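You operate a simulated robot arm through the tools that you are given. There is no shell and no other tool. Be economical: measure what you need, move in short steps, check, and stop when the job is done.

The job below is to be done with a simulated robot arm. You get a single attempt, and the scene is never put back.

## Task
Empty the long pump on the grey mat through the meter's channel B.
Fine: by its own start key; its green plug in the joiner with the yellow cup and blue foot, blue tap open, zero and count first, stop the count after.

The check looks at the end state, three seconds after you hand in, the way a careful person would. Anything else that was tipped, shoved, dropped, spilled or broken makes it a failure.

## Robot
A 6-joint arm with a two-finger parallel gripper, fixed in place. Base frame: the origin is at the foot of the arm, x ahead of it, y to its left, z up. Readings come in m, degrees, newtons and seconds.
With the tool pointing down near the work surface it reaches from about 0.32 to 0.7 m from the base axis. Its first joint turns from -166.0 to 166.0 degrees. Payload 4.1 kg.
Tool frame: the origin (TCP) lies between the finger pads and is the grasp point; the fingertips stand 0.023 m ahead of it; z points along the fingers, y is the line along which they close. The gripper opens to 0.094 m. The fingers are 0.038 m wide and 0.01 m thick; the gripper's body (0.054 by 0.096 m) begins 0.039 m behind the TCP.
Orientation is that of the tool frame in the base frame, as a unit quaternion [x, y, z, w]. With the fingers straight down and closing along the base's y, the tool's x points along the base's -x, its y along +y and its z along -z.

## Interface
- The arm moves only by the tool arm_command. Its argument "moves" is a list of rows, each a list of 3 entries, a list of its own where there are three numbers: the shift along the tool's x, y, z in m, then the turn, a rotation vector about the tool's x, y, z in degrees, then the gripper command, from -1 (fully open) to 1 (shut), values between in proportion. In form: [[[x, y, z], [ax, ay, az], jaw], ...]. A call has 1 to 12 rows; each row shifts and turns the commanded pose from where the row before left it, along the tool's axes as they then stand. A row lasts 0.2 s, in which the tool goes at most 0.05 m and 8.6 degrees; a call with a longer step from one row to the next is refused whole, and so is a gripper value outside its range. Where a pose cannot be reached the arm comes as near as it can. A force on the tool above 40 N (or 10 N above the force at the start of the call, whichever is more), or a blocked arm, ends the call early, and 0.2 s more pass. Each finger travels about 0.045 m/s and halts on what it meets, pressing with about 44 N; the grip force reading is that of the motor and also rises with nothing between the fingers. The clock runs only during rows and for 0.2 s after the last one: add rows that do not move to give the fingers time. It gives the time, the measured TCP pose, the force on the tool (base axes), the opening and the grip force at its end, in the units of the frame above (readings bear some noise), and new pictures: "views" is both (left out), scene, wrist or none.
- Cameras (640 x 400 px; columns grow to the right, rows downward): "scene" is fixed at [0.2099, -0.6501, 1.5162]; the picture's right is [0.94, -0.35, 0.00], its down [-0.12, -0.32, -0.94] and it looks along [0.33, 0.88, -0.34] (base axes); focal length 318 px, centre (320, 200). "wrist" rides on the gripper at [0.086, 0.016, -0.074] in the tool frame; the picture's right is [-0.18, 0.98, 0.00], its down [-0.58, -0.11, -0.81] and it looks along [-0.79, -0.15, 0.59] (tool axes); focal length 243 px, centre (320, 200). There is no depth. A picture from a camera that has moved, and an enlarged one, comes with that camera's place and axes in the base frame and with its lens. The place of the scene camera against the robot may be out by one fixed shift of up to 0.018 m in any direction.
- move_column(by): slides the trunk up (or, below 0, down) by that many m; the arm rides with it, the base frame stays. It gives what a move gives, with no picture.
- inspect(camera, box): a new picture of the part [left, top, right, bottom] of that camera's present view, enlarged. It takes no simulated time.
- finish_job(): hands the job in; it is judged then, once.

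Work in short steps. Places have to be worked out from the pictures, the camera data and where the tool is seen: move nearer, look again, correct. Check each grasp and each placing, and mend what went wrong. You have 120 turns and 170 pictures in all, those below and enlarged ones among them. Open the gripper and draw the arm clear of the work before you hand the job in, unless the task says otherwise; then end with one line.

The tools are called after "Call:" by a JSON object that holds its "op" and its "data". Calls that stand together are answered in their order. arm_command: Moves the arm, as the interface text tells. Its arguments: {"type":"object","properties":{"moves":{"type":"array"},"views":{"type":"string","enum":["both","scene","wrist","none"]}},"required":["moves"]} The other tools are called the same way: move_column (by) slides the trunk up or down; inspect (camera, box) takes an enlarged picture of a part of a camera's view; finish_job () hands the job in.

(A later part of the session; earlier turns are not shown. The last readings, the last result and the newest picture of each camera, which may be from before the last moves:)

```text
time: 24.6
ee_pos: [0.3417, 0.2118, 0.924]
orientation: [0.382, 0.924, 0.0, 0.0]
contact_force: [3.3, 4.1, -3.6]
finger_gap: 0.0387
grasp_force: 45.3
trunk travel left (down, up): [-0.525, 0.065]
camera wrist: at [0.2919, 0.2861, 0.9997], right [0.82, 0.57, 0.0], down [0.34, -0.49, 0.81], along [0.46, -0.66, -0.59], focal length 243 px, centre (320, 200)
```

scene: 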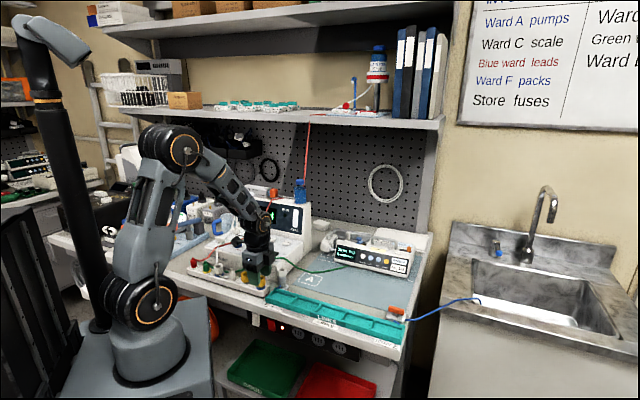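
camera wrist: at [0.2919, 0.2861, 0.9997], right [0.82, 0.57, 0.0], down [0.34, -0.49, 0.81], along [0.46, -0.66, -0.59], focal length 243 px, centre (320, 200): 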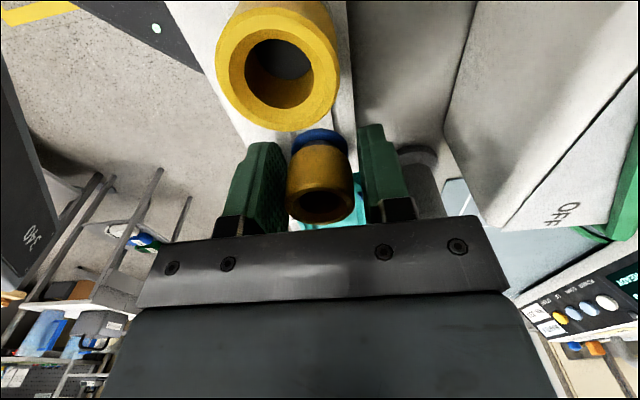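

The fingertips probably bear on the wide blue flange. I reopen, rise 6 mm and close on the cup itself.

Call:
{"op": "arm_command", "data": {"moves": [[[0, 0, 0], [0, 0, 0], 0.0], [[0, 0, 0], [0, 0, 0], 0.0], [[0, 0, -0.007], [0, 0, 0], 0.0], [[0, 0, 0], [0, 0, 0], 1], [[0, 0, 0], [0, 0, 0], 1], [[0, 0, 0], [0, 0, 0], 1], [[0, 0, 0], [0, 0, 0], 1], [[0, 0, 0], [0, 0, 0], 1]], "views": "wrist"}}

```text
time: 26.4
ee_pos: [0.3416, 0.212, 0.9312]
orientation: [0.381, 0.925, 0.0, -0.001]
contact_force: [0.6, -0.1, 1.2]
finger_gap: 0.0297
grasp_force: 44.1
trunk travel left (down, up): [-0.525, 0.065]
camera wrist: at [0.2914, 0.2854, 1.0069], right [0.82, 0.57, 0.0], down [0.34, -0.49, 0.81], along [0.46, -0.66, -0.59], focal length 243 px, centre (320, 200)
```

wrist: 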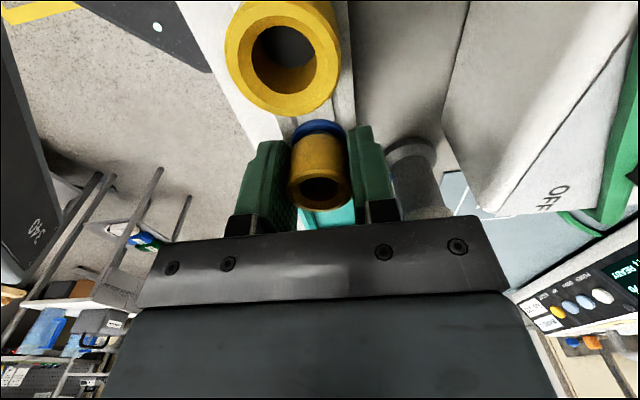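

Gripped on the cup (29.7 mm). Lifting straight up.

Call:
{"op": "arm_command", "data": {"moves": [[[0, 0, -0.01], [0, 0, 0], 1], [[0, 0, -0.015], [0, 0, 0], 1], [[0, 0, -0.03], [0, 0, 0], 1], [[0, 0, -0.03], [0, 0, 0], 1], [[0, 0, -0.03], [0, 0, 0], 1], [[0, 0, 0], [0, 0, 0], 1]], "views": "wrist"}}

Call:
{"op": "inspect", "data": {"camera": "scene", "box": [220, 190, 310, 290]}}

```text
time: 27.8
ee_pos: [0.3408, 0.2129, 1.0479]
orientation: [0.38, 0.925, 0.0, 0.0]
contact_force: [-0.3, -0.6, 0.8]
finger_gap: 0.0297
grasp_force: 43.8
trunk travel left (down, up): [-0.525, 0.065]
camera wrist: at [0.2917, 0.2862, 1.1224], right [0.82, 0.57, 0.0], down [0.34, -0.49, 0.81], along [0.46, -0.66, -0.59], focal length 243 px, centre (320, 200)
```

wrist: 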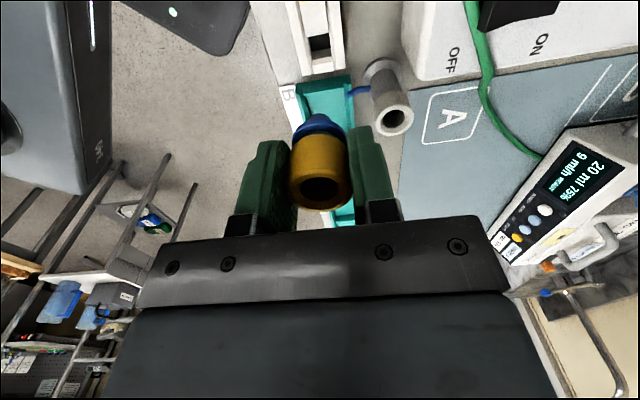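

```text
4.00 times, centred on (265, 240) of scene
camera zoom: at [0.2099, -0.6501, 1.5162], right [0.94, -0.35, 0.0], down [-0.12, -0.32, -0.94], along [0.33, 0.88, -0.34], focal length 1271 px, centre (540, 40)
```

zoom: 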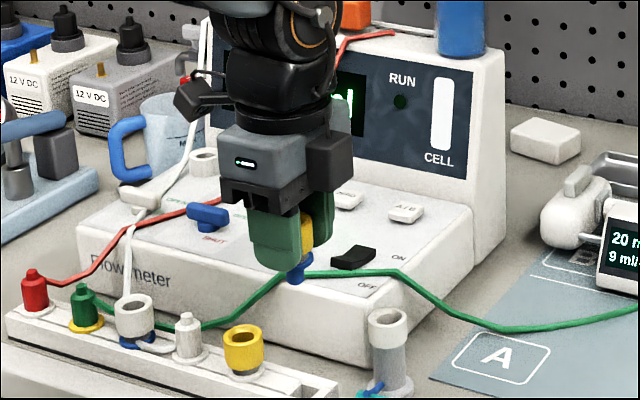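

Joiner is out with its blue spigot. Socket B rim triangulates to ≈(0.357,0.484,0.966). I turn the tool back to yaw ≈+47° here (so the hand's narrow side faces the display), rising slightly.

Call:
{"op": "arm_command", "data": {"moves": [[[0, 0, -0.01], [0, 0, -8.4], 1], [[0, 0, -0.01], [0, 0, -8.4], 1], [[0, 0, 0], [0, 0, -8.4], 1], [[0, 0, 0], [0, 0, -8.4], 1], [[0, 0, 0], [0, 0, -8.4], 1], [[0, 0, 0], [0, 0, -8.4], 1], [[0, 0, 0], [0, 0, -8.4], 1], [[0, 0, 0], [0, 0, -8.4], 1], [[0, 0, 0], [0, 0, -8.4], 1], [[0, 0, 0], [0, 0, -8.4], 1], [[0, 0, 0], [0, 0, -6], 1], [[0, 0, 0], [0, 0, 0], 1]], "views": "wrist"}}

Call:
{"op": "inspect", "data": {"camera": "wrist", "box": [260, 80, 480, 220]}}

```text
time: 30.4
ee_pos: [0.3419, 0.2142, 1.0662]
orientation: [-0.386, 0.922, 0.0, 0.0]
contact_force: [-0.5, -0.6, 0.0]
finger_gap: 0.0291
grasp_force: 44.5
trunk travel left (down, up): [-0.525, 0.065]
camera wrist: at [0.2695, 0.1639, 1.1415], right [-0.57, 0.82, 0.0], down [0.49, 0.34, 0.81], along [0.66, 0.46, -0.59], focal length 243 px, centre (320, 200)
```

wrist: 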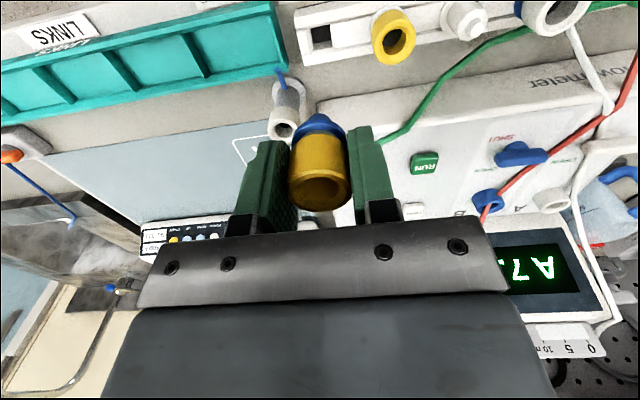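

```text
2.86 times, centred on (370, 150) of wrist
camera zoom: at [0.2695, 0.1639, 1.1415], right [-0.57, 0.82, 0.0], down [0.49, 0.34, 0.81], along [0.66, 0.46, -0.59], focal length 693 px, centre (177, 343)
```

zoom: 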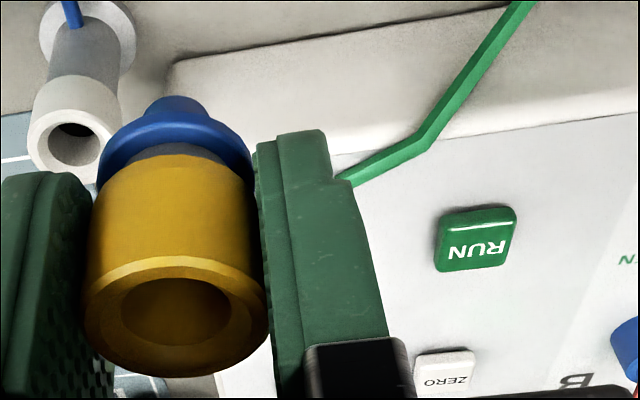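

I move next to socket B (about 6 cm to its right) to measure it precisely from close by.

Call:
{"op": "arm_command", "data": {"moves": [[[-0.0338, 0.0197, 0], [0, 0, 0], 1], [[-0.0338, 0.0197, 0], [0, 0, 0], 1], [[-0.0338, 0.0197, 0], [0, 0, 0], 1], [[-0.0338, 0.0197, 0], [0, 0, 0], 1], [[-0.0338, 0.0197, 0], [0, 0, 0], 1], [[-0.0338, 0.0197, 0], [0, 0, 0], 1], [[0, 0, 0], [0, 0, 0], 1]], "views": "both"}}

Call:
{"op": "inspect", "data": {"camera": "wrist", "box": [260, 40, 480, 220]}}

```text
time: 32.0
ee_pos: [0.401, 0.4399, 1.0667]
orientation: [-0.384, 0.923, 0.001, 0.0]
contact_force: [0.2, 0.4, -1.4]
finger_gap: 0.0296
grasp_force: 44.1
trunk travel left (down, up): [-0.525, 0.065]
camera wrist: at [0.3289, 0.3906, 1.1424], right [-0.57, 0.82, 0.0], down [0.49, 0.34, 0.81], along [0.66, 0.46, -0.59], focal length 243 px, centre (320, 200)
```

scene: 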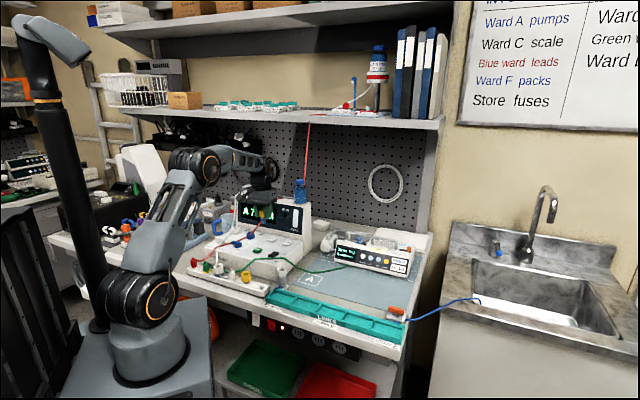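
wrist: 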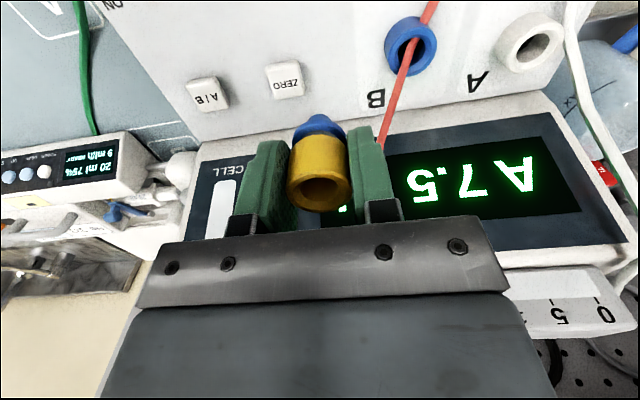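

```text
2.22 times, centred on (370, 130) of wrist
camera zoom: at [0.3289, 0.3906, 1.1424], right [-0.57, 0.82, 0.0], down [0.49, 0.34, 0.81], along [0.66, 0.46, -0.59], focal length 539 px, centre (209, 356)
```

zoom: 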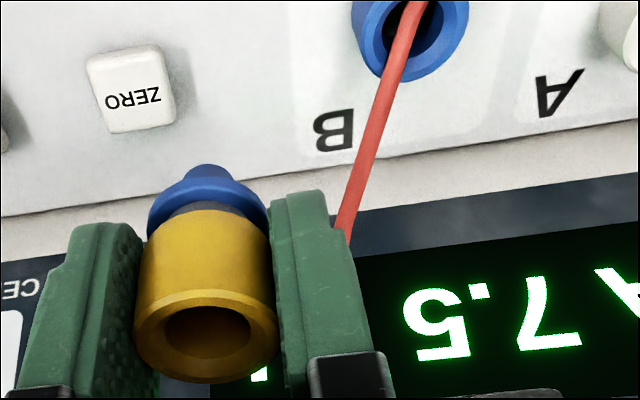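

Call:
{"op": "inspect", "data": {"camera": "wrist", "box": [360, 0, 460, 90]}}

```text
4.44 times, centred on (410, 45) of wrist
camera zoom: at [0.3289, 0.3906, 1.1424], right [-0.57, 0.82, 0.0], down [0.49, 0.34, 0.81], along [0.66, 0.46, -0.59], focal length 1078 px, centre (-80, 889)
```

zoom: 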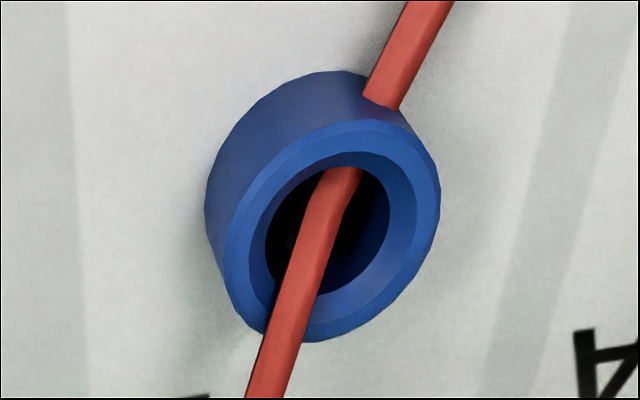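

Two views agree: rim centre ≈(0.353,0.4815,0.966). I shift over it and lower to just above the rim for a check.

Call:
{"op": "arm_command", "data": {"moves": [[[0.0024, 0.0211, 0], [0, 0, 0], 1], [[0.0024, 0.0211, 0], [0, 0, 0], 1], [[0.0024, 0.0211, 0], [0, 0, 0], 1], [[0, 0, 0.018], [0, 0, 0], 1], [[0, 0, 0.015], [0, 0, 0], 1], [[0, 0, 0], [0, 0, 0], 1]], "views": "both"}}

Call:
{"op": "inspect", "data": {"camera": "wrist", "box": [260, 60, 400, 220]}}

Call:
{"op": "inspect", "data": {"camera": "scene", "box": [215, 190, 285, 255]}}

```text
time: 33.4
ee_pos: [0.3483, 0.48, 1.0331]
orientation: [-0.385, 0.923, 0.0, 0.0]
contact_force: [-0.4, -0.8, 0.0]
finger_gap: 0.0293
grasp_force: 44.0
trunk travel left (down, up): [-0.525, 0.065]
camera wrist: at [0.2775, 0.4304, 1.1084], right [-0.57, 0.82, 0.0], down [0.49, 0.34, 0.81], along [0.66, 0.46, -0.59], focal length 243 px, centre (320, 200)
```

scene: 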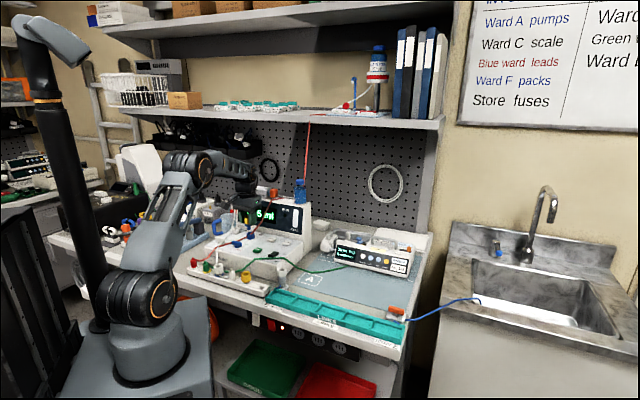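
wrist: 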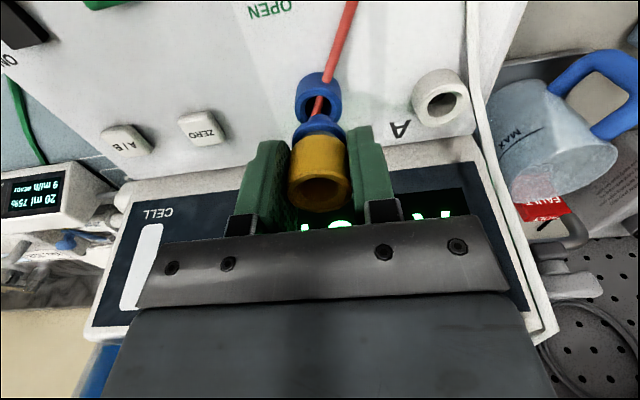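

```text
2.50 times, centred on (330, 140) of wrist
camera zoom: at [0.2775, 0.4304, 1.1084], right [-0.57, 0.82, 0.0], down [0.49, 0.34, 0.81], along [0.66, 0.46, -0.59], focal length 606 px, centre (295, 350)
```

zoom: 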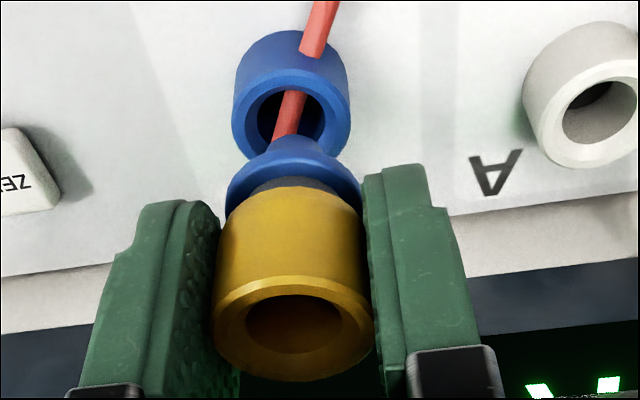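

```text
6.15 times, centred on (250, 222) of scene
camera zoom: at [0.2099, -0.6501, 1.5162], right [0.94, -0.35, 0.0], down [-0.12, -0.32, -0.94], along [0.33, 0.88, -0.34], focal length 1956 px, centre (751, 62)
```

zoom: 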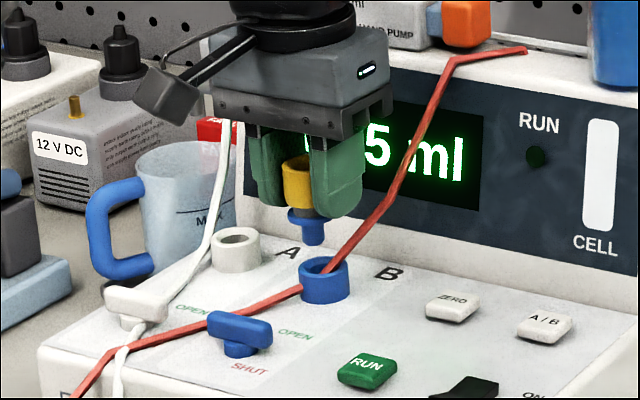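

Nearly lined up; I zoom in harder with the scene camera to settle the last few millimetres.

Call:
{"op": "inspect", "data": {"camera": "scene", "box": [237, 208, 265, 242]}}

Call:
{"op": "inspect", "data": {"camera": "wrist", "box": [285, 65, 355, 135]}}

```text
11.76 times, centred on (251, 225) of scene
camera zoom: at [0.2099, -0.6501, 1.5162], right [0.94, -0.35, 0.0], down [-0.12, -0.32, -0.94], along [0.33, 0.88, -0.34], focal length 3739 px, centre (1132, -94)
```

zoom: 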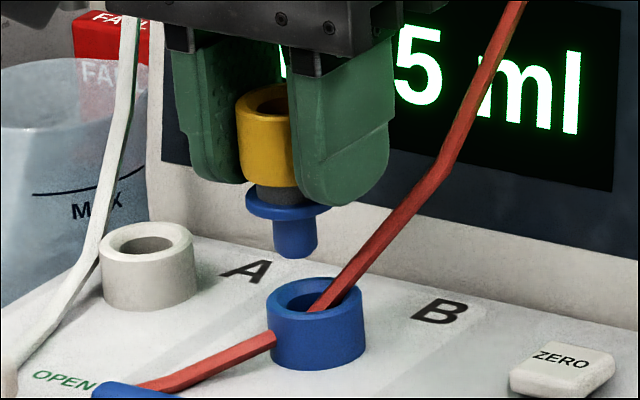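

```text
5.71 times, centred on (320, 100) of wrist
camera zoom: at [0.2775, 0.4304, 1.1084], right [-0.57, 0.82, 0.0], down [0.49, 0.34, 0.81], along [0.66, 0.46, -0.59], focal length 1386 px, centre (320, 771)
```

zoom: 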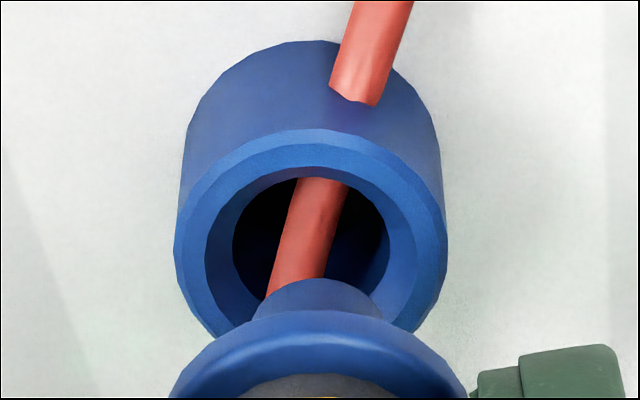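

Estimates still vary by a few mm, so I lower another 12 mm to bring the spigot right over the rim and compare again.

Call:
{"op": "arm_command", "data": {"moves": [[[0, 0, 0.012], [0, 0, 0], 1], [[0, 0, 0], [0, 0, 0], 1]], "views": "none"}}

Call:
{"op": "inspect", "data": {"camera": "scene", "box": [237, 208, 265, 242]}}

Call:
{"op": "inspect", "data": {"camera": "wrist", "box": [285, 65, 355, 135]}}

```text
time: 34.0
ee_pos: [0.3502, 0.4787, 1.0215]
orientation: [-0.384, 0.923, 0.001, 0.0]
contact_force: [0.7, 0.7, -0.3]
finger_gap: 0.0296
grasp_force: 44.4
trunk travel left (down, up): [-0.525, 0.065]
```

```text
11.76 times, centred on (251, 225) of scene
camera zoom: at [0.2099, -0.6501, 1.5162], right [0.94, -0.35, 0.0], down [-0.12, -0.32, -0.94], along [0.33, 0.88, -0.34], focal length 3739 px, centre (1132, -94)
```

zoom: 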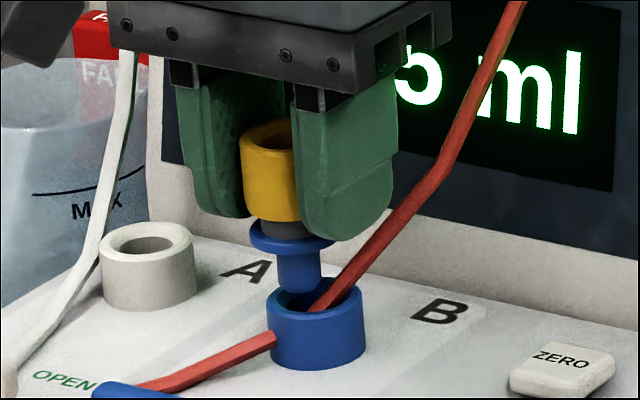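

```text
5.71 times, centred on (320, 100) of wrist
camera zoom: at [0.2778, 0.4302, 1.0963], right [-0.57, 0.82, 0.0], down [0.49, 0.34, 0.81], along [0.66, 0.46, -0.59], focal length 1386 px, centre (320, 771)
```

zoom: 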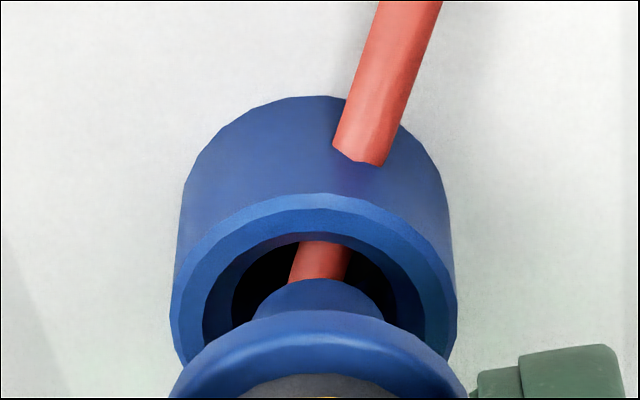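

Scene suggests the joiner should go a few mm forward/right. I nudge ≈4 mm and look again.

Call:
{"op": "arm_command", "data": {"moves": [[[-0.0038, -0.0014, 0.002], [0, 0, 0], 1], [[0, 0, 0], [0, 0, 0], 1]], "views": "none"}}

Call:
{"op": "inspect", "data": {"camera": "scene", "box": [243, 216, 263, 238]}}

Call:
{"op": "inspect", "data": {"camera": "wrist", "box": [285, 65, 355, 135]}}

```text
time: 34.6
ee_pos: [0.3537, 0.4813, 1.0187]
orientation: [-0.385, 0.923, 0.0, 0.0]
contact_force: [-0.1, 0.1, -0.2]
finger_gap: 0.0296
grasp_force: 44.5
trunk travel left (down, up): [-0.525, 0.065]
```

```text
16.00 times, centred on (253, 227) of scene
camera zoom: at [0.2099, -0.6501, 1.5162], right [0.94, -0.35, 0.0], down [-0.12, -0.32, -0.94], along [0.33, 0.88, -0.34], focal length 5085 px, centre (1392, -232)
```

zoom: 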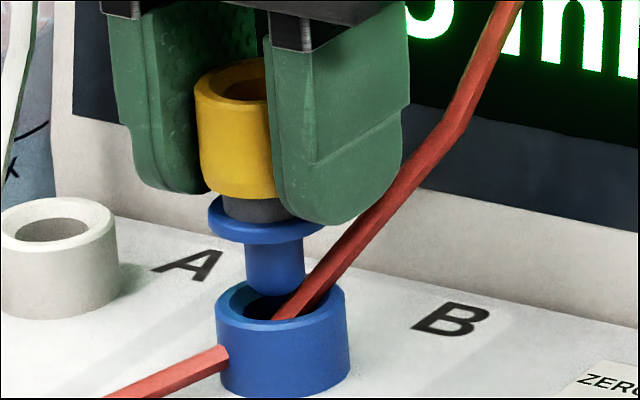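

```text
5.71 times, centred on (320, 100) of wrist
camera zoom: at [0.2816, 0.4319, 1.0946], right [-0.57, 0.82, 0.0], down [0.49, 0.34, 0.81], along [0.66, 0.46, -0.59], focal length 1386 px, centre (320, 771)
```

zoom: 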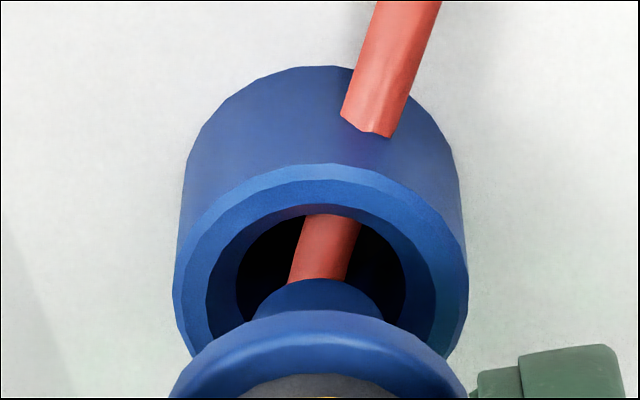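

Now both views agree the spigot is centred, about 8 mm above the rim. Lowering in small steps with the force guard.

Call:
{"op": "arm_command", "data": {"moves": [[[0, 0, 0.006], [0, 0, 0], 1], [[0, 0, 0.005], [0, 0, 0], 1], [[0, 0, 0.005], [0, 0, 0], 1], [[0, 0, 0], [0, 0, 0], 1]], "views": "wrist"}}

Call:
{"op": "inspect", "data": {"camera": "scene", "box": [243, 216, 263, 238]}}

```text
time: 35.6
ee_pos: [0.3545, 0.4807, 1.003]
orientation: [-0.384, 0.923, 0.0, 0.0]
contact_force: [0.0, -0.2, 0.6]
finger_gap: 0.0297
grasp_force: 44.1
trunk travel left (down, up): [-0.525, 0.065]
camera wrist: at [0.2818, 0.432, 1.0783], right [-0.57, 0.82, 0.0], down [0.49, 0.34, 0.81], along [0.66, 0.46, -0.59], focal length 243 px, centre (320, 200)
```

wrist: 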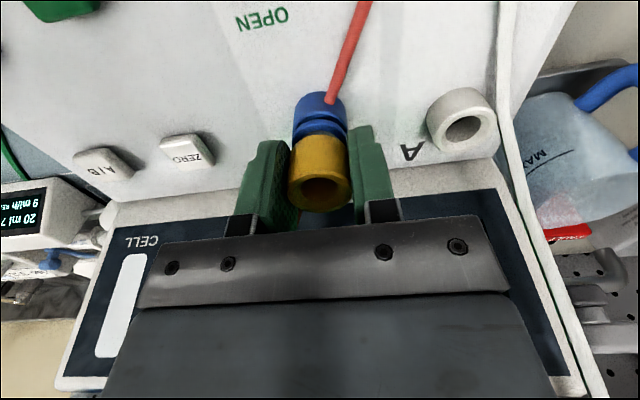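

```text
16.00 times, centred on (253, 227) of scene
camera zoom: at [0.2099, -0.6501, 1.5162], right [0.94, -0.35, 0.0], down [-0.12, -0.32, -0.94], along [0.33, 0.88, -0.34], focal length 5085 px, centre (1392, -232)
```

zoom: 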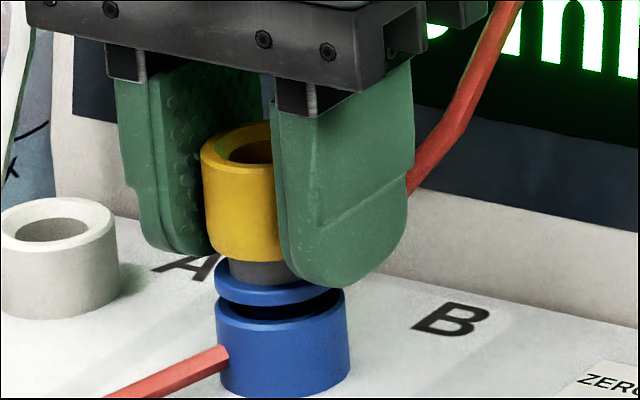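

The spigot is entering freely. A few more mm to seat it.

Call:
{"op": "arm_command", "data": {"moves": [[[0, 0, 0.003], [0, 0, 0], 1], [[0, 0, 0.003], [0, 0, 0], 1], [[0, 0, 0.002], [0, 0, 0], 1], [[0, 0, 0], [0, 0, 0], 1]], "views": "none"}}

Call:
{"op": "inspect", "data": {"camera": "scene", "box": [243, 216, 263, 238]}}

```text
time: 36.6
ee_pos: [0.3542, 0.4811, 0.9973]
orientation: [-0.385, 0.923, 0.001, 0.001]
contact_force: [1.3, 1.3, 16.0]
finger_gap: 0.0297
grasp_force: 44.0
trunk travel left (down, up): [-0.525, 0.065]
```

```text
16.00 times, centred on (253, 227) of scene
camera zoom: at [0.2099, -0.6501, 1.5162], right [0.94, -0.35, 0.0], down [-0.12, -0.32, -0.94], along [0.33, 0.88, -0.34], focal length 5085 px, centre (1392, -232)
```

zoom: 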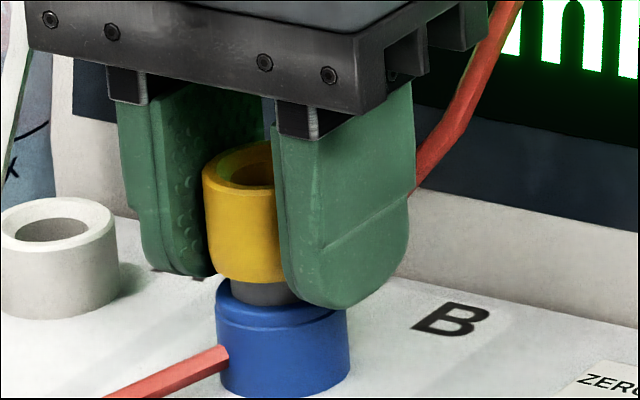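

Seated (flange on the rim, 16 N). I open and rise.

Call:
{"op": "arm_command", "data": {"moves": [[[0, 0, -0.0015], [0, 0, 0], 0.2], [[0, 0, 0], [0, 0, 0], 0], [[0, 0, 0], [0, 0, 0], 0], [[0, 0, -0.025], [0, 0, 0], 0], [[0, 0, -0.03], [0, 0, 0], 0], [[0, 0, -0.03], [0, 0, 0], 0], [[0, 0, 0], [0, 0, 0], 0]], "views": "wrist"}}

Call:
{"op": "inspect", "data": {"camera": "scene", "box": [213, 200, 293, 260]}}

Call:
{"op": "inspect", "data": {"camera": "wrist", "box": [265, 20, 375, 110]}}

```text
time: 38.2
ee_pos: [0.3554, 0.4816, 1.0829]
orientation: [-0.386, 0.923, 0.0, -0.001]
contact_force: [0.4, 0.1, -0.9]
finger_gap: 0.0468
grasp_force: 0.1
trunk travel left (down, up): [-0.525, 0.065]
camera wrist: at [0.2819, 0.4325, 1.1577], right [-0.57, 0.82, 0.0], down [0.49, 0.34, 0.81], along [0.66, 0.46, -0.59], focal length 243 px, centre (320, 200)
```

wrist: 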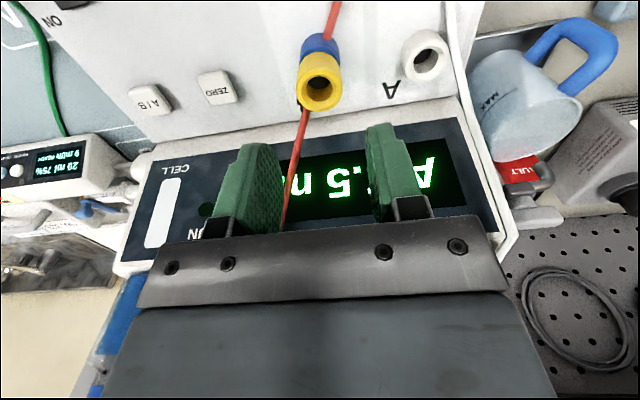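

```text
6.67 times, centred on (253, 230) of scene
camera zoom: at [0.2099, -0.6501, 1.5162], right [0.94, -0.35, 0.0], down [-0.12, -0.32, -0.94], along [0.33, 0.88, -0.34], focal length 2119 px, centre (767, 0)
```

zoom: 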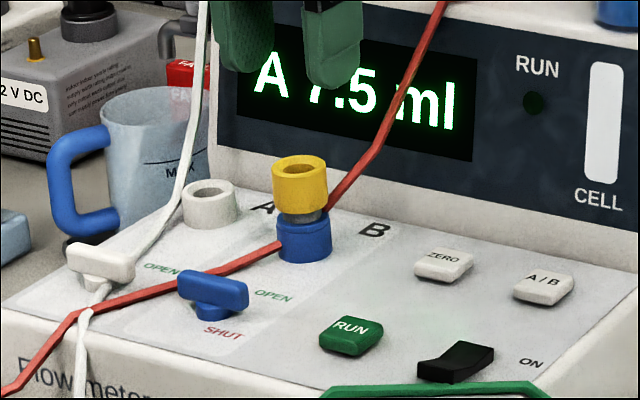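

```text
4.44 times, centred on (320, 65) of wrist
camera zoom: at [0.2819, 0.4325, 1.1577], right [-0.57, 0.82, 0.0], down [0.49, 0.34, 0.81], along [0.66, 0.46, -0.59], focal length 1078 px, centre (320, 800)
```

zoom: 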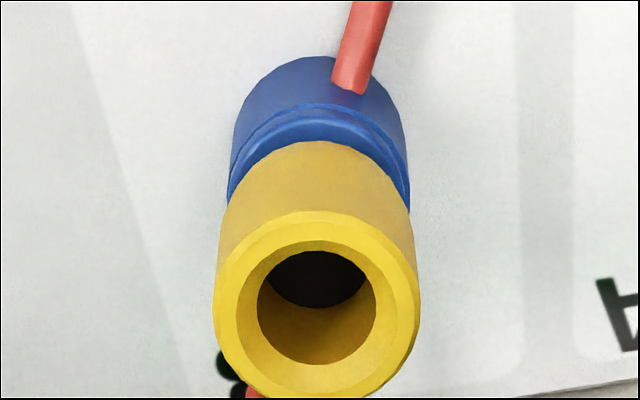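

The joiner stands squarely in socket B; its cup top is ≈(0.355,0.482,0.998). Back to the green plug: move over it and turn to the earlier grasp angle.

Call:
{"op": "arm_command", "data": {"moves": [[[0.03, 0.007, -0.02], [0, 0, 0], 0], [[0.0425, 0.0097, 0], [0, 0, 0], -0.2], [[0.0425, 0.0097, 0], [0, 0, 0], -0.3], [[0.0425, 0.0097, 0], [0, 0, 0], -0.3], [[0.0425, 0.0097, 0], [0, 0, 0], -0.3], [[0, 0, 0], [0, 0, 8.53], -0.3], [[0, 0, 0], [0, 0, 8.53], -0.3], [[0, 0, 0], [0, 0, 8.53], -0.3], [[0, 0, 0], [0, 0, 8.53], -0.3], [[0, 0, 0], [0, 0, 8.53], -0.3], [[0, 0, 0], [0, 0, 8.53], -0.3]], "views": "none"}}

Call:
{"op": "arm_command", "data": {"moves": [[[0, 0, 0.01], [0, 0, 8.53], -0.3], [[0, 0, 0.02], [0, 0, 8.53], -0.3], [[0, 0, 0.02], [0, 0, 8.53], -0.3], [[0, 0, 0.01], [0, 0, 8.53], -0.3], [[0, 0, 0], [0, 0, 0], -0.3]], "views": "wrist"}}

Call:
{"op": "inspect", "data": {"camera": "wrist", "box": [270, 0, 430, 100]}}

```text
time: 40.6
ee_pos: [0.1812, 0.3713, 1.1016]
orientation: [0.054, 0.999, 0.0, 0.0]
contact_force: [0.2, -0.1, 0.2]
finger_gap: 0.0613
grasp_force: 0.0
trunk travel left (down, up): [-0.525, 0.065]
```

```text
time: 41.8
ee_pos: [0.1804, 0.3722, 1.0412]
orientation: [0.343, 0.939, 0.0, 0.0]
contact_force: [1.0, -0.3, 0.3]
finger_gap: 0.0612
grasp_force: 0.0
trunk travel left (down, up): [-0.525, 0.065]
camera wrist: at [0.1252, 0.4411, 1.1169], right [0.78, 0.63, 0.0], down [0.37, -0.46, 0.81], along [0.51, -0.63, -0.59], focal length 243 px, centre (320, 200)
```

wrist: 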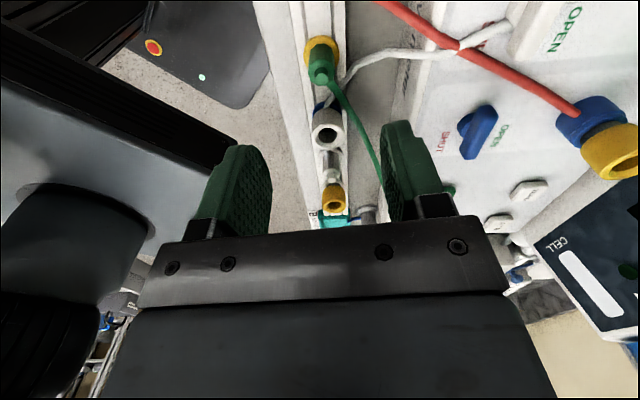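

```text
4.00 times, centred on (350, 50) of wrist
camera zoom: at [0.1252, 0.4411, 1.1169], right [0.78, 0.63, 0.0], down [0.37, -0.46, 0.81], along [0.51, -0.63, -0.59], focal length 970 px, centre (200, 800)
```

zoom: 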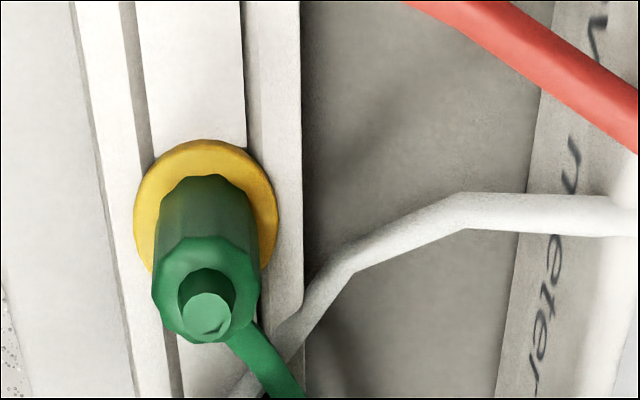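

Plug is where it was. I descend, this time gripping ~6 mm higher to clear the collar.

Call:
{"op": "arm_command", "data": {"moves": [[[0, 0.0013, 0.03], [0, 0, 0], -0.3], [[0, 0, 0.03], [0, 0, 0], -0.3], [[0, 0, 0.03], [0, 0, 0], -0.3], [[0, 0, 0.015], [0, 0, 0], -0.3], [[0, 0, 0], [0, 0, 0], -0.3], [[0, 0, 0], [0, 0, 0], 1], [[0, 0, 0], [0, 0, 0], 1], [[0, 0, 0], [0, 0, 0], 1], [[0, 0, 0], [0, 0, 0], 1], [[0, 0, 0], [0, 0, 0], 1]], "views": "wrist"}}

```text
time: 44.0
ee_pos: [0.1828, 0.3739, 0.9356]
orientation: [0.343, 0.939, 0.0, 0.001]
contact_force: [-0.6, -0.1, 0.8]
finger_gap: 0.0182
grasp_force: 44.1
trunk travel left (down, up): [-0.525, 0.065]
camera wrist: at [0.1256, 0.4426, 1.0116], right [0.77, 0.63, 0.0], down [0.37, -0.46, 0.81], along [0.51, -0.62, -0.59], focal length 243 px, centre (320, 200)
```

wrist: 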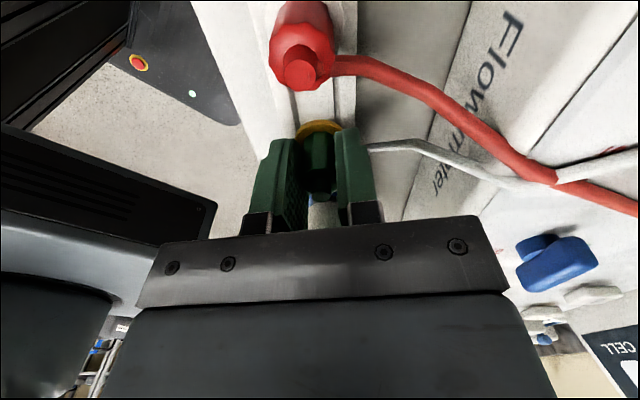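

Gripped at 18.2 mm. Lift, then carry it over toward the cup at a safe height.

Call:
{"op": "arm_command", "data": {"moves": [[[0, 0, -0.015], [0, 0, 0], 1], [[0, 0, -0.03], [0, 0, 0], 1], [[0, 0, -0.04], [0, 0, 0], 1], [[0, 0, -0.04], [0, 0, 0], 1], [[0, 0, -0.04], [0, 0, 0], 1], [[0, 0, 0], [0, 0, 0], 1]], "views": "both"}}

Call:
{"op": "arm_command", "data": {"moves": [[[-0.0124, 0.0387, 0], [0, 0, 0], 1], [[-0.0124, 0.0387, 0], [0, 0, 0], 1], [[-0.0124, 0.0387, 0], [0, 0, 0], 1], [[-0.0124, 0.0387, 0], [0, 0, 0], 1], [[-0.0124, 0.0387, 0], [0, 0, 0], 1], [[0, 0, 0], [0, 0, 0], 1]], "views": "both"}}

Call:
{"op": "inspect", "data": {"camera": "scene", "box": [225, 190, 275, 240]}}

Call:
{"op": "inspect", "data": {"camera": "wrist", "box": [270, 40, 380, 150]}}

```text
time: 45.4
ee_pos: [0.1828, 0.3732, 1.1022]
orientation: [0.343, 0.939, 0.0, 0.0]
contact_force: [-0.3, -0.6, 0.8]
finger_gap: 0.0185
grasp_force: 43.5
trunk travel left (down, up): [-0.525, 0.065]
camera wrist: at [0.126, 0.4422, 1.1779], right [0.77, 0.63, 0.0], down [0.37, -0.46, 0.81], along [0.51, -0.62, -0.59], focal length 243 px, centre (320, 200)
```

scene: 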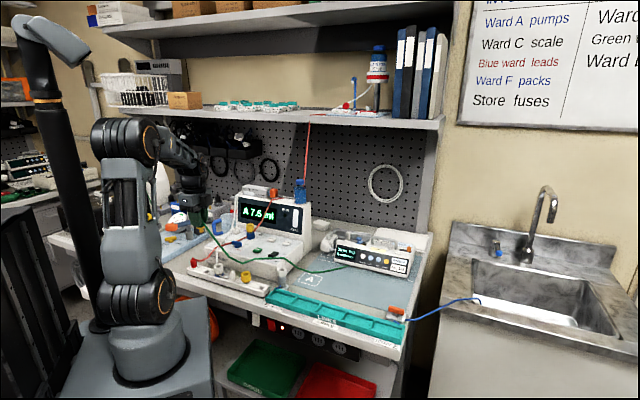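
wrist: 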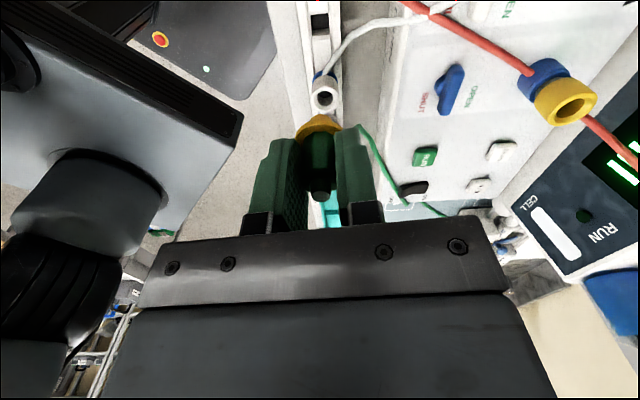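

```text
time: 46.8
ee_pos: [0.3547, 0.4815, 1.1018]
orientation: [0.343, 0.939, -0.001, 0.0]
contact_force: [0.6, 0.9, 0.3]
finger_gap: 0.0186
grasp_force: 44.4
trunk travel left (down, up): [-0.525, 0.065]
camera wrist: at [0.2986, 0.5506, 1.1773], right [0.77, 0.63, 0.0], down [0.37, -0.46, 0.81], along [0.51, -0.62, -0.59], focal length 243 px, centre (320, 200)
```

scene: 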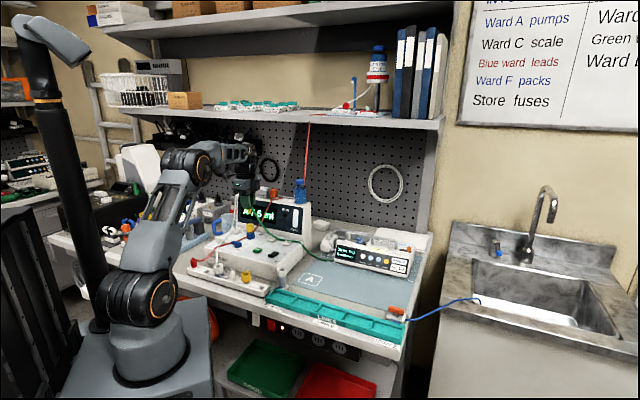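
wrist: 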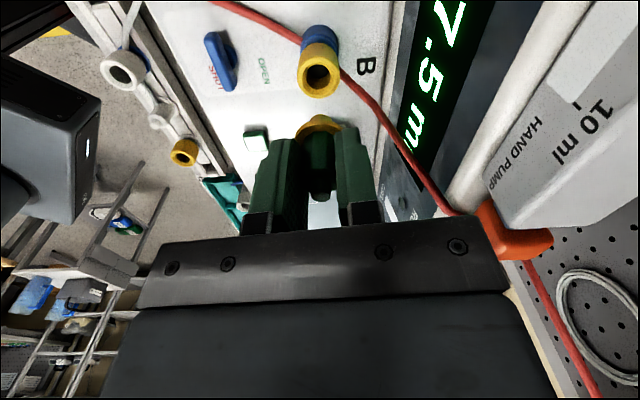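

```text
8.00 times, centred on (250, 215) of scene
camera zoom: at [0.2099, -0.6501, 1.5162], right [0.94, -0.35, 0.0], down [-0.12, -0.32, -0.94], along [0.33, 0.88, -0.34], focal length 2542 px, centre (880, 80)
```

zoom: 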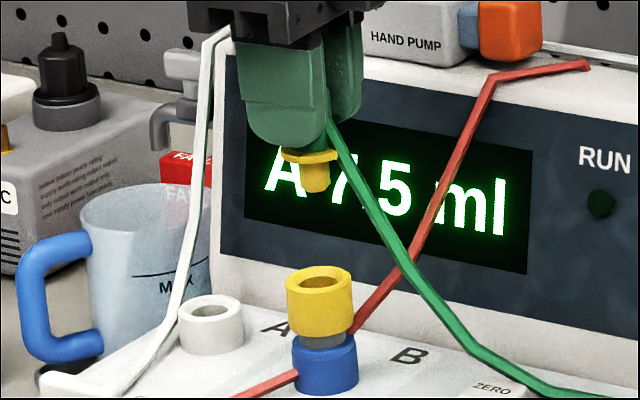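

```text
3.64 times, centred on (325, 95) of wrist
camera zoom: at [0.2986, 0.5506, 1.1773], right [0.77, 0.63, 0.0], down [0.37, -0.46, 0.81], along [0.51, -0.62, -0.59], focal length 882 px, centre (302, 582)
```

zoom: 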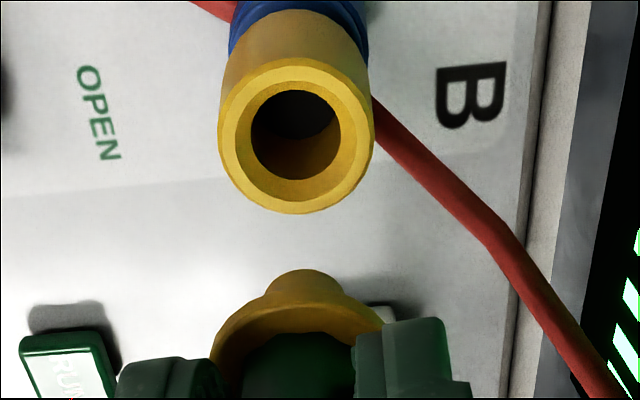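

Close: plug needs ≈3 mm back-left. I correct and lower to just above the cup.

Call:
{"op": "arm_command", "data": {"moves": [[[0.0027, -0.0011, 0.013], [0, 0, 0], 1], [[0, 0, 0.013], [0, 0, 0], 1], [[0, 0, 0.013], [0, 0, 0], 1], [[0, 0, 0], [0, 0, 0], 1]], "views": "none"}}

Call:
{"op": "inspect", "data": {"camera": "scene", "box": [240, 205, 265, 230]}}

Call:
{"op": "inspect", "data": {"camera": "wrist", "box": [280, 60, 360, 140]}}

```text
time: 47.8
ee_pos: [0.3506, 0.4822, 1.0622]
orientation: [0.343, 0.939, 0.001, -0.001]
contact_force: [-0.1, 0.4, 1.0]
finger_gap: 0.0184
grasp_force: 44.6
trunk travel left (down, up): [-0.525, 0.065]
```

```text
16.00 times, centred on (252, 218) of scene
camera zoom: at [0.2099, -0.6501, 1.5162], right [0.94, -0.35, 0.0], down [-0.12, -0.32, -0.94], along [0.33, 0.88, -0.34], focal length 5085 px, centre (1400, -80)
```

zoom: 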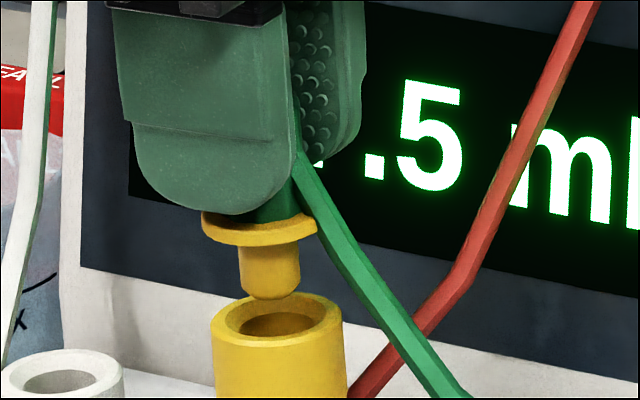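

```text
5.00 times, centred on (320, 100) of wrist
camera zoom: at [0.2956, 0.5509, 1.1378], right [0.77, 0.63, 0.0], down [0.37, -0.46, 0.81], along [0.51, -0.62, -0.59], focal length 1213 px, centre (320, 700)
```

zoom: 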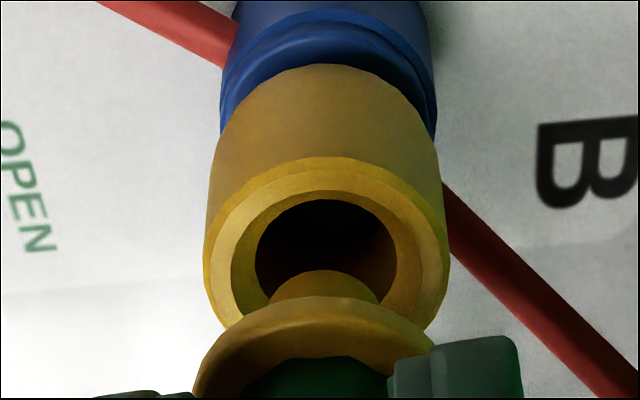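

Aligned within about a millimetre in both views. Lowering into the cup with force guard.

Call:
{"op": "arm_command", "data": {"moves": [[[0, 0, 0.006], [0, 0, 0], 1], [[0, 0, 0.005], [0, 0, 0], 1], [[0, 0, 0.004], [0, 0, 0], 1], [[0, 0, 0], [0, 0, 0], 1]], "views": "none"}}

Call:
{"op": "inspect", "data": {"camera": "scene", "box": [240, 205, 265, 230]}}

```text
time: 48.8
ee_pos: [0.3524, 0.4814, 1.0482]
orientation: [0.343, 0.939, 0.0, 0.001]
contact_force: [-0.5, 0.4, 0.3]
finger_gap: 0.0182
grasp_force: 44.2
trunk travel left (down, up): [-0.525, 0.065]
```

```text
16.00 times, centred on (252, 218) of scene
camera zoom: at [0.2099, -0.6501, 1.5162], right [0.94, -0.35, 0.0], down [-0.12, -0.32, -0.94], along [0.33, 0.88, -0.34], focal length 5085 px, centre (1400, -80)
```

zoom: 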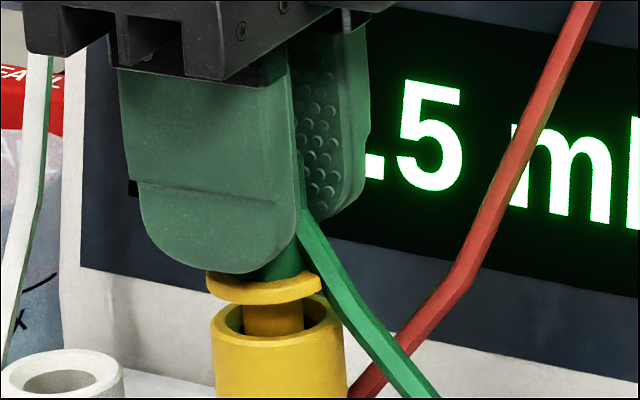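

The spigot is in the cup without force. Pressing the last few millimetres home.

Call:
{"op": "arm_command", "data": {"moves": [[[0, 0, 0.004], [0, 0, 0], 1], [[0, 0, 0.003], [0, 0, 0], 1], [[0, 0, 0.003], [0, 0, 0], 1], [[0, 0, 0], [0, 0, 0], 1]], "views": "none"}}

Call:
{"op": "inspect", "data": {"camera": "scene", "box": [240, 205, 265, 230]}}

```text
time: 49.8
ee_pos: [0.351, 0.4811, 1.0371]
orientation: [0.343, 0.939, 0.0, 0.0]
contact_force: [0.6, -0.2, 0.5]
finger_gap: 0.0185
grasp_force: 44.8
trunk travel left (down, up): [-0.525, 0.065]
```

```text
16.00 times, centred on (252, 218) of scene
camera zoom: at [0.2099, -0.6501, 1.5162], right [0.94, -0.35, 0.0], down [-0.12, -0.32, -0.94], along [0.33, 0.88, -0.34], focal length 5085 px, centre (1400, -80)
```

zoom: 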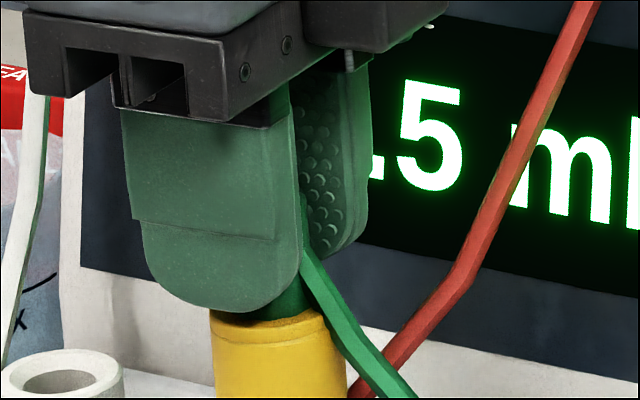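

Call:
{"op": "arm_command", "data": {"moves": [[[0, 0, 0.002], [0, 0, 0], 1], [[0, 0, 0.002], [0, 0, 0], 1], [[0, 0, 0], [0, 0, 0], 1]], "views": "none"}}

Call:
{"op": "inspect", "data": {"camera": "scene", "box": [240, 205, 265, 230]}}

```text
time: 50.6
ee_pos: [0.3505, 0.481, 1.0368]
orientation: [0.343, 0.939, 0.004, 0.001]
contact_force: [3.1, 0.2, 28.7]
finger_gap: 0.0184
grasp_force: 43.8
trunk travel left (down, up): [-0.525, 0.065]
```

```text
16.00 times, centred on (252, 218) of scene
camera zoom: at [0.2099, -0.6501, 1.5162], right [0.94, -0.35, 0.0], down [-0.12, -0.32, -0.94], along [0.33, 0.88, -0.34], focal length 5085 px, centre (1400, -80)
```

zoom: 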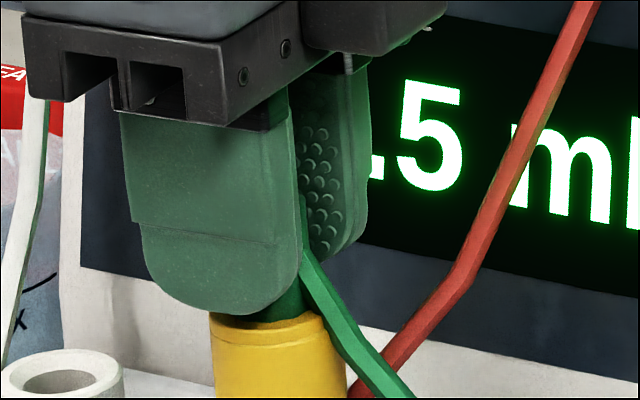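

Fully home (29 N). Release gently and rise.

Call:
{"op": "arm_command", "data": {"moves": [[[0, 0, -0.003], [0, 0, 0], 0.4], [[0, 0, 0], [0, 0, 0], 0.2], [[0, 0, 0], [0, 0, 0], 0.2], [[0, 0, 0], [0, 0, 0], 0.2], [[0, 0, -0.02], [0, 0, 0], 0.2], [[0, 0, -0.03], [0, 0, 0], 0.2], [[0, 0, -0.04], [0, 0, 0], 0.2], [[0, 0, 0], [0, 0, 0], 0.2]], "views": "wrist"}}

Call:
{"op": "inspect", "data": {"camera": "scene", "box": [213, 195, 303, 262]}}

```text
time: 52.4
ee_pos: [0.3512, 0.4816, 1.1276]
orientation: [0.342, 0.94, 0.0, -0.001]
contact_force: [0.3, 0.4, 0.5]
finger_gap: 0.0374
grasp_force: 0.1
trunk travel left (down, up): [-0.525, 0.065]
camera wrist: at [0.2958, 0.5509, 1.2022], right [0.77, 0.63, 0.0], down [0.37, -0.46, 0.81], along [0.51, -0.62, -0.59], focal length 243 px, centre (320, 200)
```

wrist: 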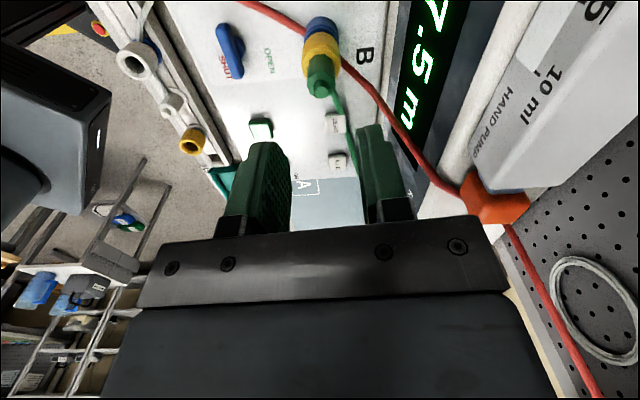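

```text
5.97 times, centred on (258, 228) of scene
camera zoom: at [0.2099, -0.6501, 1.5162], right [0.94, -0.35, 0.0], down [-0.12, -0.32, -0.94], along [0.33, 0.88, -0.34], focal length 1897 px, centre (690, 30)
```

zoom: 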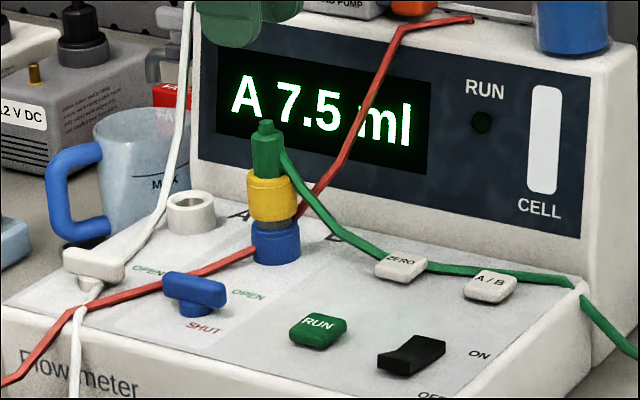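

Plug is seated and upright. Next the blue tap at ≈(0.298,0.425): I go above it with the fingers set to close across the bar.

Call:
{"op": "arm_command", "data": {"moves": [[[0.0014, -0.0258, 0], [0, 0, 0], 0.2], [[0.0014, -0.0258, 0], [0, 0, 0], 0.2], [[0.0014, -0.0258, 0], [0, 0, 5], 0.2], [[0, 0, 0.03], [0, 0, 0], 0.2], [[0, 0, 0.03], [0, 0, 0], 0.2], [[0, 0, 0], [0, 0, 0], 0.2]], "views": "wrist"}}

Call:
{"op": "inspect", "data": {"camera": "wrist", "box": [260, 0, 400, 120]}}

```text
time: 53.8
ee_pos: [0.2967, 0.425, 1.0665]
orientation: [0.384, 0.923, 0.0, 0.0]
contact_force: [0.3, -0.5, -0.6]
finger_gap: 0.0377
grasp_force: 0.2
trunk travel left (down, up): [-0.525, 0.065]
camera wrist: at [0.2478, 0.499, 1.1413], right [0.83, 0.56, 0.0], down [0.33, -0.49, 0.81], along [0.45, -0.67, -0.59], focal length 243 px, centre (320, 200)
```

wrist: 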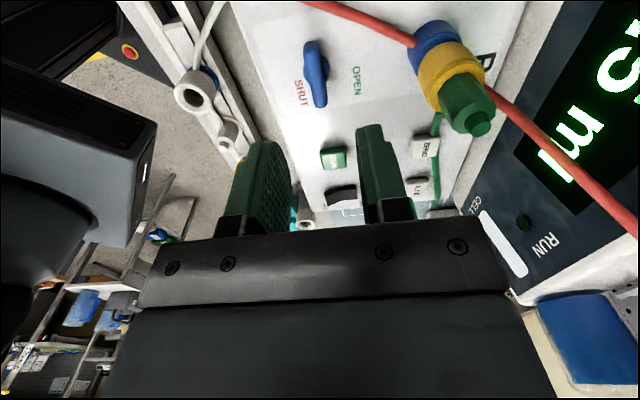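

```text
3.33 times, centred on (330, 60) of wrist
camera zoom: at [0.2478, 0.499, 1.1413], right [0.83, 0.56, 0.0], down [0.33, -0.49, 0.81], along [0.45, -0.67, -0.59], focal length 809 px, centre (287, 667)
```

zoom: 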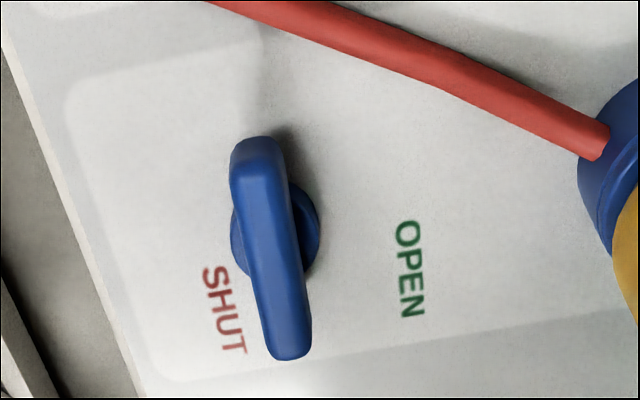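

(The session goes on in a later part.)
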